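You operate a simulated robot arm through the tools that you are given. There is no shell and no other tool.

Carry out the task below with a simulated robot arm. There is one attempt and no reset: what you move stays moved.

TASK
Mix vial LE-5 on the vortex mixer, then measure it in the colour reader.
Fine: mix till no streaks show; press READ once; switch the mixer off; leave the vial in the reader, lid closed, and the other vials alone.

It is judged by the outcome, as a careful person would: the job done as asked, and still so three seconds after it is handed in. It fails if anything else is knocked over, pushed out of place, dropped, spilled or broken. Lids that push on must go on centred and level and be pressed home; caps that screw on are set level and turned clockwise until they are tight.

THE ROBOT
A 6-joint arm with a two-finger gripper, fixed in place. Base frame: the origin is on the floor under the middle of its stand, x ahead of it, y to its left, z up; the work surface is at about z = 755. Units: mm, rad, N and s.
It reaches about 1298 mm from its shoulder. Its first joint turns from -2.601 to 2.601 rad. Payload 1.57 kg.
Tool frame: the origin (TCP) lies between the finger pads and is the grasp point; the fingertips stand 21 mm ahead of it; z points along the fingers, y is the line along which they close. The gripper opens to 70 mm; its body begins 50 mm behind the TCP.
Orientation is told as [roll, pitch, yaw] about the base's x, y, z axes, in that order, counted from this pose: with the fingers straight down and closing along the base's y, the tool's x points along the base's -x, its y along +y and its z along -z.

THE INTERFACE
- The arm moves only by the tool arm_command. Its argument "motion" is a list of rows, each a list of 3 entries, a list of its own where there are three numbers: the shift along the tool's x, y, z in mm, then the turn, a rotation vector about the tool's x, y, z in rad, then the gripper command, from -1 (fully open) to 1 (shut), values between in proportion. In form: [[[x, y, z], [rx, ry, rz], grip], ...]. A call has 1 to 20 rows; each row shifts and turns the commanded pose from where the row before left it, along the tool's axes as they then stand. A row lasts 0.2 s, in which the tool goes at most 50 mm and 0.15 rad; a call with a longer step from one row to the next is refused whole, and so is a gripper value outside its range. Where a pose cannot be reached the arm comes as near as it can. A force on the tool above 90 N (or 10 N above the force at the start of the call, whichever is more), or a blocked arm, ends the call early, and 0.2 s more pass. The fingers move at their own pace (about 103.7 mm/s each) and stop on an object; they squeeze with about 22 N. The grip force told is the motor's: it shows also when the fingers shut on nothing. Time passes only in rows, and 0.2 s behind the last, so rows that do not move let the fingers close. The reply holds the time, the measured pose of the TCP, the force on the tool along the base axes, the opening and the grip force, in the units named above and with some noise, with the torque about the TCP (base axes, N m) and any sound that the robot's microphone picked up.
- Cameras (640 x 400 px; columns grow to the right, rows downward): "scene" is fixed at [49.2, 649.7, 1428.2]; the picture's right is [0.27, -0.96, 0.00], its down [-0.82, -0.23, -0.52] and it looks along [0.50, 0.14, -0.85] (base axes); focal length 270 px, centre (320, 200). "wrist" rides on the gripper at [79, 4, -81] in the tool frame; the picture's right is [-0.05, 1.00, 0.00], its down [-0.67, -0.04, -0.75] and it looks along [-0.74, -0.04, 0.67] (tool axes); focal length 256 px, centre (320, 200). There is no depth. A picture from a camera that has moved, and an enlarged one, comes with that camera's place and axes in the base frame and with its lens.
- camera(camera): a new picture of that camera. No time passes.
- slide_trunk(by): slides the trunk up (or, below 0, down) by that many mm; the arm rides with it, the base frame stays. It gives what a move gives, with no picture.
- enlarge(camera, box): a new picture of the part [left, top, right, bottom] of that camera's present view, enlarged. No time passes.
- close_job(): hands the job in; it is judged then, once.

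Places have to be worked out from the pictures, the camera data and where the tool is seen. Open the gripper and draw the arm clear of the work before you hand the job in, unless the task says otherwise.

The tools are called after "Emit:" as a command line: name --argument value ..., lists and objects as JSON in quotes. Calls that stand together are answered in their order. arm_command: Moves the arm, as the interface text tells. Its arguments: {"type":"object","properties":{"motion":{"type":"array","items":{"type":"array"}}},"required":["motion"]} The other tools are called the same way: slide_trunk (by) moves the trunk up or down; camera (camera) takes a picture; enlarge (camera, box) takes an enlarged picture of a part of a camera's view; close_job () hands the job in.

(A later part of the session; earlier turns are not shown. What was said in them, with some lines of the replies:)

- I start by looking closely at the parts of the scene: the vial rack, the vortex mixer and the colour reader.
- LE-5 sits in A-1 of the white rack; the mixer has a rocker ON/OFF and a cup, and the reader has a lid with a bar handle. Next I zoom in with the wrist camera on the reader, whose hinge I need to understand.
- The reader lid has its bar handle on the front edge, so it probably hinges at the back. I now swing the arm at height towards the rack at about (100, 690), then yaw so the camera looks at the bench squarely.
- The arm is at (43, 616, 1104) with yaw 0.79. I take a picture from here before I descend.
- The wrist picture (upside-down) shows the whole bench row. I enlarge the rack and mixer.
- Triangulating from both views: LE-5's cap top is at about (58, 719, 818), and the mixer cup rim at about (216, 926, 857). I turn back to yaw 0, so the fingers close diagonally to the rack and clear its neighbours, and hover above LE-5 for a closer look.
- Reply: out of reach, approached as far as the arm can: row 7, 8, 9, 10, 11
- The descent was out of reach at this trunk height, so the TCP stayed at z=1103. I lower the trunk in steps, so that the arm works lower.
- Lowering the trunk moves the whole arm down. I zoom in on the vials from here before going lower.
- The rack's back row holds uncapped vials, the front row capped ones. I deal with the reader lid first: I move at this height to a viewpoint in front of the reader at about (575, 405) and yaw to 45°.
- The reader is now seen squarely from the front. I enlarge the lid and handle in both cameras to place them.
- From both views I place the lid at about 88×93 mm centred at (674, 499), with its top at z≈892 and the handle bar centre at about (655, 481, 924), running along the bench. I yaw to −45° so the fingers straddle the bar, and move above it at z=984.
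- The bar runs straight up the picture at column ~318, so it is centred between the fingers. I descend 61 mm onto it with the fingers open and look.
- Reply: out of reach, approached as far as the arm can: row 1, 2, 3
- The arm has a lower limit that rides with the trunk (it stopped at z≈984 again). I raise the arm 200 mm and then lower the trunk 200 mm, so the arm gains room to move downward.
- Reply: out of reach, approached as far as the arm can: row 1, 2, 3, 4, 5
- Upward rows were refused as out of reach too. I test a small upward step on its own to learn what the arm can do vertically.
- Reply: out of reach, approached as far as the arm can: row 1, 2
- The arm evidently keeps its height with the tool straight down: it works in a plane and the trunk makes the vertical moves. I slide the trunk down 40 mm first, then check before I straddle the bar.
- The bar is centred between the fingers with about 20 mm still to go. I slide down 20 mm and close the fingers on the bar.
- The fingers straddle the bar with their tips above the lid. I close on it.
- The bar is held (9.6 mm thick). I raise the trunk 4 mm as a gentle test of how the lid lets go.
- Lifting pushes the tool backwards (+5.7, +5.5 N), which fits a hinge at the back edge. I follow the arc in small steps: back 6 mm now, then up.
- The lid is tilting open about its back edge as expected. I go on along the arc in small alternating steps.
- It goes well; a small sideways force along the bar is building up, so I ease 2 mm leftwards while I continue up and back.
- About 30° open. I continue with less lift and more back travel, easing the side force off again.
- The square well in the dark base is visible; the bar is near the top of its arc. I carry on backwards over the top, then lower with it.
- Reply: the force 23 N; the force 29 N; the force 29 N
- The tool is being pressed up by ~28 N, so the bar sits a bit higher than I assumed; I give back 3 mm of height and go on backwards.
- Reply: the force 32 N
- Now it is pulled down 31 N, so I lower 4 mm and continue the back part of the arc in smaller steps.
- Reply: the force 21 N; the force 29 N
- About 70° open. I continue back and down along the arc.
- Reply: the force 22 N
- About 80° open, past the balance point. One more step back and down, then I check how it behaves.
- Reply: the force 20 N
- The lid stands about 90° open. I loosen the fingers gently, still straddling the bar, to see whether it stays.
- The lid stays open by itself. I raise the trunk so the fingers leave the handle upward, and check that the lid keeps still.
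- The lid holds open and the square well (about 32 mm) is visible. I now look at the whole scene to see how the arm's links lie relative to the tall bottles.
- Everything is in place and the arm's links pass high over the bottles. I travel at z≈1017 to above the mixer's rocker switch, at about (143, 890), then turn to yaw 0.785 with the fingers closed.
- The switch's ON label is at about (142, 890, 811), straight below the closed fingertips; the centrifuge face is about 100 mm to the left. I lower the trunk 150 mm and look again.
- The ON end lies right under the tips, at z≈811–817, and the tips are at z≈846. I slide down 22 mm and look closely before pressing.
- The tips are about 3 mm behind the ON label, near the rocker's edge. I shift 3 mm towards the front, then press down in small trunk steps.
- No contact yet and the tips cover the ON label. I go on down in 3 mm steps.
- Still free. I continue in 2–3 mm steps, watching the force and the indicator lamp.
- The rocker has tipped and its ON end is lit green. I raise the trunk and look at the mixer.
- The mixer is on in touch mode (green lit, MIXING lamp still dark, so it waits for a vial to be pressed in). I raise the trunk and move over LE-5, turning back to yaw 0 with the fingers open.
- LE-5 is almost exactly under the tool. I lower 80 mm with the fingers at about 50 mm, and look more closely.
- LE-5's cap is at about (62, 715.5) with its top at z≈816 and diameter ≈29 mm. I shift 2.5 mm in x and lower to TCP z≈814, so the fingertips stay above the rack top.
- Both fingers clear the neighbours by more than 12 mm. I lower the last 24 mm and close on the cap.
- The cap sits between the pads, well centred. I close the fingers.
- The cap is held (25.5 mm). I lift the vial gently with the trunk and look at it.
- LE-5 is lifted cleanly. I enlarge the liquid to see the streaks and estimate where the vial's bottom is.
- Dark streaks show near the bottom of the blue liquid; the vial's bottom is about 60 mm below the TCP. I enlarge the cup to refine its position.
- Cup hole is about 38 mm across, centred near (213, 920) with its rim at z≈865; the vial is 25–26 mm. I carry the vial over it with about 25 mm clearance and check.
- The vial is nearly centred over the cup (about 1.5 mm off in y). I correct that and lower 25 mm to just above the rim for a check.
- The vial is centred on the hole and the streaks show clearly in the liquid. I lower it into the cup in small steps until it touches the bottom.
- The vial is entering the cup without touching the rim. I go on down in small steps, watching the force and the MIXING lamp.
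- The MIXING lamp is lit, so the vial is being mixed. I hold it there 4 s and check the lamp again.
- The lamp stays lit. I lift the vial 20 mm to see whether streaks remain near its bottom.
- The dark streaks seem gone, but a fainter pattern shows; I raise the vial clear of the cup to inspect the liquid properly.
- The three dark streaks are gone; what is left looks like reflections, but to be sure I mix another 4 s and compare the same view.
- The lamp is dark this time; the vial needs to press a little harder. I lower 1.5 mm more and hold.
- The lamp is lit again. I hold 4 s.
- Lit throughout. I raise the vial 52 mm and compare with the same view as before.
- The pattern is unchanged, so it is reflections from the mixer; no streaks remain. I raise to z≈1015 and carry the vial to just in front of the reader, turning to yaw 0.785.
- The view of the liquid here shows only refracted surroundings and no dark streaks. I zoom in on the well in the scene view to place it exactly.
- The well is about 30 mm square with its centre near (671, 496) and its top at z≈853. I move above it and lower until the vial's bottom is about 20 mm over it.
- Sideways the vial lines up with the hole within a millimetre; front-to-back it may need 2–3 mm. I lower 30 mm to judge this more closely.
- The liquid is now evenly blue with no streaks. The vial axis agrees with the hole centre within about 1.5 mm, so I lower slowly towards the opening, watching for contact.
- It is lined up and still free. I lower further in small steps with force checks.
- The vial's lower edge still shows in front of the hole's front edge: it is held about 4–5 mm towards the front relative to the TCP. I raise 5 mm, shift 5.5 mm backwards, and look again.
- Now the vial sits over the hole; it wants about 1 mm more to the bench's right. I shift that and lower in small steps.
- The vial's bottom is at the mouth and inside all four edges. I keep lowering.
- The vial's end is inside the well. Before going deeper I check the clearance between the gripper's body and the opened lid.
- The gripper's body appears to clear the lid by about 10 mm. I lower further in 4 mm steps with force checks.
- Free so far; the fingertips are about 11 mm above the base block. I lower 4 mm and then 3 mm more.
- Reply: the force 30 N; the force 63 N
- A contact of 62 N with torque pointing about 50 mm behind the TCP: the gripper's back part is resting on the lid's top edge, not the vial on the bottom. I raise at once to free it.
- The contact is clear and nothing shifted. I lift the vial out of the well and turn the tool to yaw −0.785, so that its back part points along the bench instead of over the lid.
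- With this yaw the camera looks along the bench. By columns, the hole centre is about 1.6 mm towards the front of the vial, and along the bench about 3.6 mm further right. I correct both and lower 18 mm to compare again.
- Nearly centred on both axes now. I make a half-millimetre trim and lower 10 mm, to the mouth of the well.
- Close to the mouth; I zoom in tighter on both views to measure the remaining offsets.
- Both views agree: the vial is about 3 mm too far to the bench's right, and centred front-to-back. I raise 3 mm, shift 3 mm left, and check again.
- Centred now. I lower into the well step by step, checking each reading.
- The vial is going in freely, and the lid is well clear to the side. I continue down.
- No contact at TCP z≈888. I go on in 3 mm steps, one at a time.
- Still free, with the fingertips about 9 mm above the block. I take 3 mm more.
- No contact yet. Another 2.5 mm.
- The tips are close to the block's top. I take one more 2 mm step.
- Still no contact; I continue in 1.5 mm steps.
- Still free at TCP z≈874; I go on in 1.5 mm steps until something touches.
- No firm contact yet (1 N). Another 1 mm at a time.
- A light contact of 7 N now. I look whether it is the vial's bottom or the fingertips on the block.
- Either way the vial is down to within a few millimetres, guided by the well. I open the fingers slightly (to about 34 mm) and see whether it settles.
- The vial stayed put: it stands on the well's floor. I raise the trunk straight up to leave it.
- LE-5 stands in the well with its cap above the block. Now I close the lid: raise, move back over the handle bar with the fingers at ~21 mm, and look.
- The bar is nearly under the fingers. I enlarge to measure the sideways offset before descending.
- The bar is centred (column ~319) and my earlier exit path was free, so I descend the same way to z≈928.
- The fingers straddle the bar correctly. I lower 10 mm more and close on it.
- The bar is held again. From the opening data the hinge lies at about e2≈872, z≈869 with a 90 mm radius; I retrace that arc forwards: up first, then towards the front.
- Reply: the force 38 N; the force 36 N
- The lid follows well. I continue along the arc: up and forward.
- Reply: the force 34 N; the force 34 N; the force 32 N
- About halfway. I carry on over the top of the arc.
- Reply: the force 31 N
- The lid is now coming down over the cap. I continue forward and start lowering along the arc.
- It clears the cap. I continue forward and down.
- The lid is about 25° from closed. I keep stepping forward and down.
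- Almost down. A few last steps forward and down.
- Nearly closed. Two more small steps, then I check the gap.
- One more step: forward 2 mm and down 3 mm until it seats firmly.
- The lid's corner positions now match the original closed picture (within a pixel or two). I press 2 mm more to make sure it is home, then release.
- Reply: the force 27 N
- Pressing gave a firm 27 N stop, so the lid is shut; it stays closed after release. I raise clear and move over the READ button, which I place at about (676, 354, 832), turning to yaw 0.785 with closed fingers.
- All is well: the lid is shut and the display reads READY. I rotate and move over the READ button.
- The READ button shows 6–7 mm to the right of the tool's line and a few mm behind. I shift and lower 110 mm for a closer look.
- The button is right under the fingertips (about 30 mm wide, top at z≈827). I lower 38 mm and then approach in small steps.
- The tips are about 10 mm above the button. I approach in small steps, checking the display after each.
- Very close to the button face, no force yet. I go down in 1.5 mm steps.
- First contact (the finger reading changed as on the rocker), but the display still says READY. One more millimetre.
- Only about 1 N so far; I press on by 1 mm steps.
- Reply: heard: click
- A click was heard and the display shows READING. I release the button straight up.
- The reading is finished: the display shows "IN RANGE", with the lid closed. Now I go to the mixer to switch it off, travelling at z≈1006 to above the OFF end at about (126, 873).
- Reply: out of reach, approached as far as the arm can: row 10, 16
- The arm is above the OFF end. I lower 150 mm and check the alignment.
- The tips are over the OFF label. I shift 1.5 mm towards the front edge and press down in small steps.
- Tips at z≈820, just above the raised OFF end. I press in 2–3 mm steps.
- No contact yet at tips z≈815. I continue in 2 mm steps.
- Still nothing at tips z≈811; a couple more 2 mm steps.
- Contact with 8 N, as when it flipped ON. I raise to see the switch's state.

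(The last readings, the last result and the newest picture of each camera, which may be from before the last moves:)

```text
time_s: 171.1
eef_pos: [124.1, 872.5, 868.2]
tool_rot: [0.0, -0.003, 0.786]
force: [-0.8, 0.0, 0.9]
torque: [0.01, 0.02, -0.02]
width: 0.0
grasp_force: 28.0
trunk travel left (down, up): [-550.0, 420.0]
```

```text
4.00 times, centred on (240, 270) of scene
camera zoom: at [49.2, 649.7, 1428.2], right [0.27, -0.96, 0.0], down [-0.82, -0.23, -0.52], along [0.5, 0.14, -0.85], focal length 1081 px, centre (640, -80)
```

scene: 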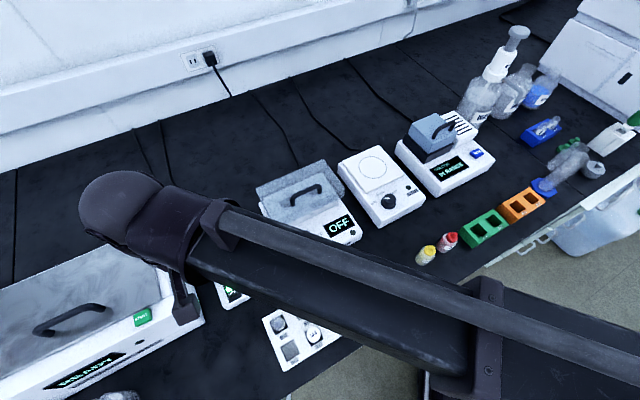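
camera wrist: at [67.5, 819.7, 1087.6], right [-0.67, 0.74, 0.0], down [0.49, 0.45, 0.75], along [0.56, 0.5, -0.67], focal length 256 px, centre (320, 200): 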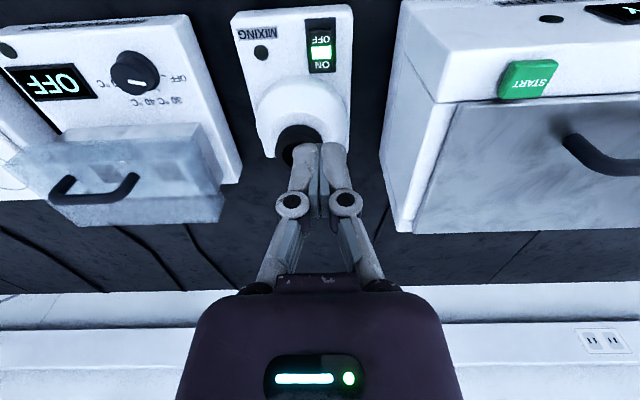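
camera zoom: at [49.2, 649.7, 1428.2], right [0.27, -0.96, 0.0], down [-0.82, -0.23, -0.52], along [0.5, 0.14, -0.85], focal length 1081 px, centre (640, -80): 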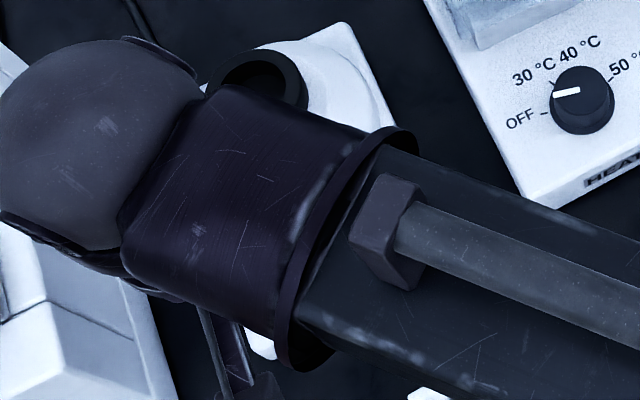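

The green light is out and the rocker is in the OFF position. I raise the trunk, open the gripper and draw the arm back towards its starting place.

Emit:
slide_trunk --by 180

Emit:
arm_command --motion '[[[10, -40, 0], [0, 0, 0], 0], [[10, -40, 0], [0, 0, 0], -1], [[10, -40, 0], [0, 0, 0], -1], [[10, -40, 0], [0, 0, 0], -1], [[10, -40, 0], [0, 0, 0], -1], [[10, -40, 0], [0, 0, 0], -1], [[10, -40, 0], [0, 0, 0], -1], [[10, -40, 0], [0, 0, 0], -1], [[10, -40, 0], [0, 0, 0], -1], [[10, -40, 0], [0, 0, 0], -1], [[10, -40, 0], [0, 0, 0], -1], [[10, -40, 0], [0, 0, 0], -1], [[0, 0, 0], [0, 0, 0], -1]]'

Emit:
camera --camera "scene"

Emit:
camera --camera "wrist"

```text
time_s: 173.1
eef_pos: [126.0, 871.0, 1047.8]
tool_rot: [-0.003, -0.001, 0.785]
force: [-0.2, -0.3, 0.6]
torque: [0.01, 0.01, 0.0]
width: 0.3
grasp_force: 28.3
trunk travel left (down, up): [-730.0, 240.0]
```

```text
time_s: 175.9
eef_pos: [379.3, 447.4, 1048.8]
tool_rot: [-0.002, -0.002, 0.786]
force: [0.1, -0.2, 0.3]
torque: [-0.02, -0.01, 0.01]
width: 70.1
grasp_force: 0.0
trunk travel left (down, up): [-730.0, 240.0]
```

```text
taken
```

scene: 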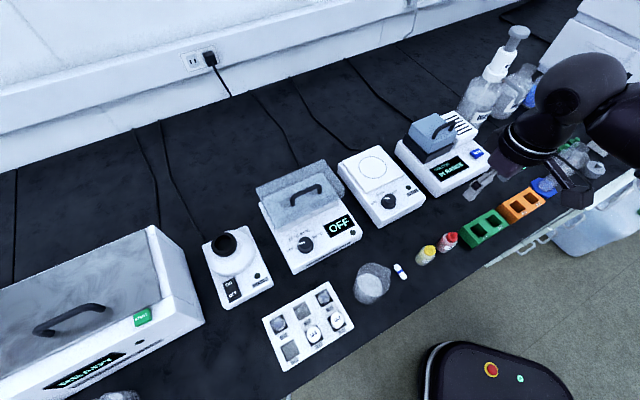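

```text
taken
camera wrist: at [319.6, 394.5, 1130.6], right [-0.67, 0.74, 0.0], down [0.49, 0.45, 0.75], along [0.56, 0.5, -0.67], focal length 256 px, centre (320, 200)
```

wrist: 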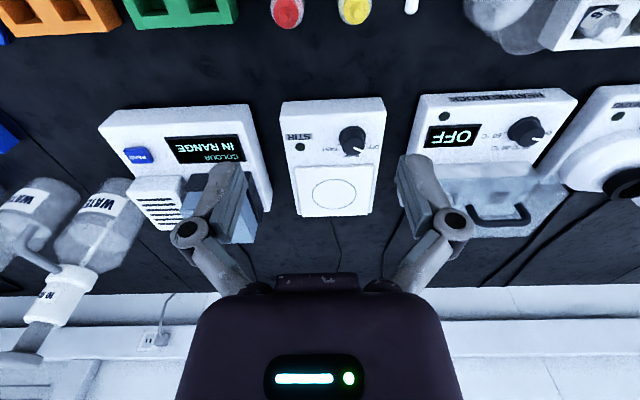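

Everything looks in order. I make a last close check of the mixer switch, the rack and the reader before handing in.

Emit:
enlarge --camera "scene" --box '[190, 220, 290, 320]'

Emit:
enlarge --camera "scene" --box '[240, 260, 400, 380]'

Emit:
enlarge --camera "scene" --box '[390, 90, 500, 200]'

```text
4.00 times, centred on (240, 270) of scene
camera zoom: at [49.2, 649.7, 1428.2], right [0.27, -0.96, 0.0], down [-0.82, -0.23, -0.52], along [0.5, 0.14, -0.85], focal length 1081 px, centre (640, -80)
```

zoom: 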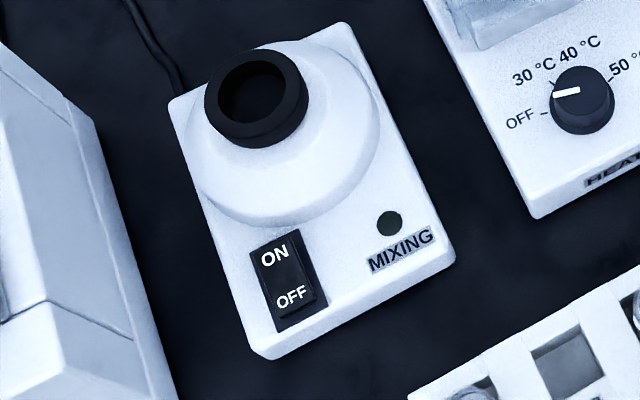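

```text
3.33 times, centred on (320, 320) of scene
camera zoom: at [49.2, 649.7, 1428.2], right [0.27, -0.96, 0.0], down [-0.82, -0.23, -0.52], along [0.5, 0.14, -0.85], focal length 901 px, centre (320, -200)
```

zoom: 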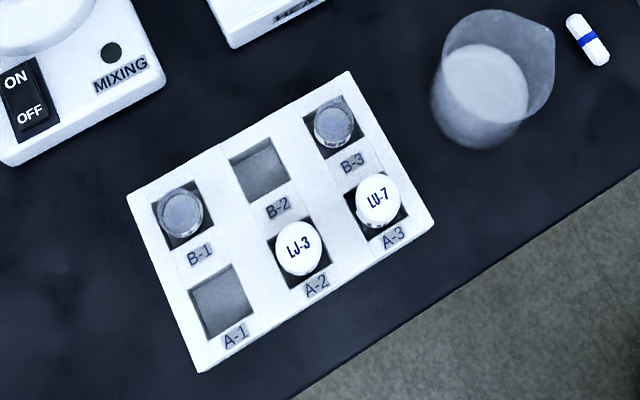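

```text
3.64 times, centred on (445, 145) of scene
camera zoom: at [49.2, 649.7, 1428.2], right [0.27, -0.96, 0.0], down [-0.82, -0.23, -0.52], along [0.5, 0.14, -0.85], focal length 983 px, centre (-134, 400)
```

zoom: 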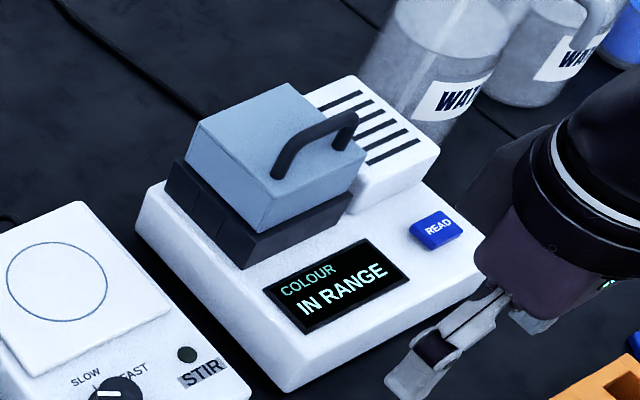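

The mixer is off, the other vials and the rack are where they were, and LE-5 is in the closed reader, which shows IN RANGE. The gripper is open and the arm is clear, so I hand the job in.

Emit:
close_job

```text
The job is handed in.
```

Vial LE-5 is mixed, measured and left in the colour reader with the lid closed. The job is handed in.

- **Mixing:** I held LE-5 in the mixer cup for two spells of about 4 s with the MIXING lamp lit. The dark streaks were gone after the first. Afterwards the liquid was evenly blue, with only reflections showing.
- **Reading:** I pressed READ once. The display went to READING and then to **IN RANGE**.
- **Mixer:** It is switched off, and its green light is out.
- **Other vials:** None were moved. They stand in the rack as at the start, with only slot A-1 empty.

While I was first lowering the vial into the reader, the back of the gripper pressed on the top edge of the open lid with about 62 N. I raised it at once and turned the gripper to come in from the side. The lid then opened and closed normally, and in the pictures it sits as it did at the start.
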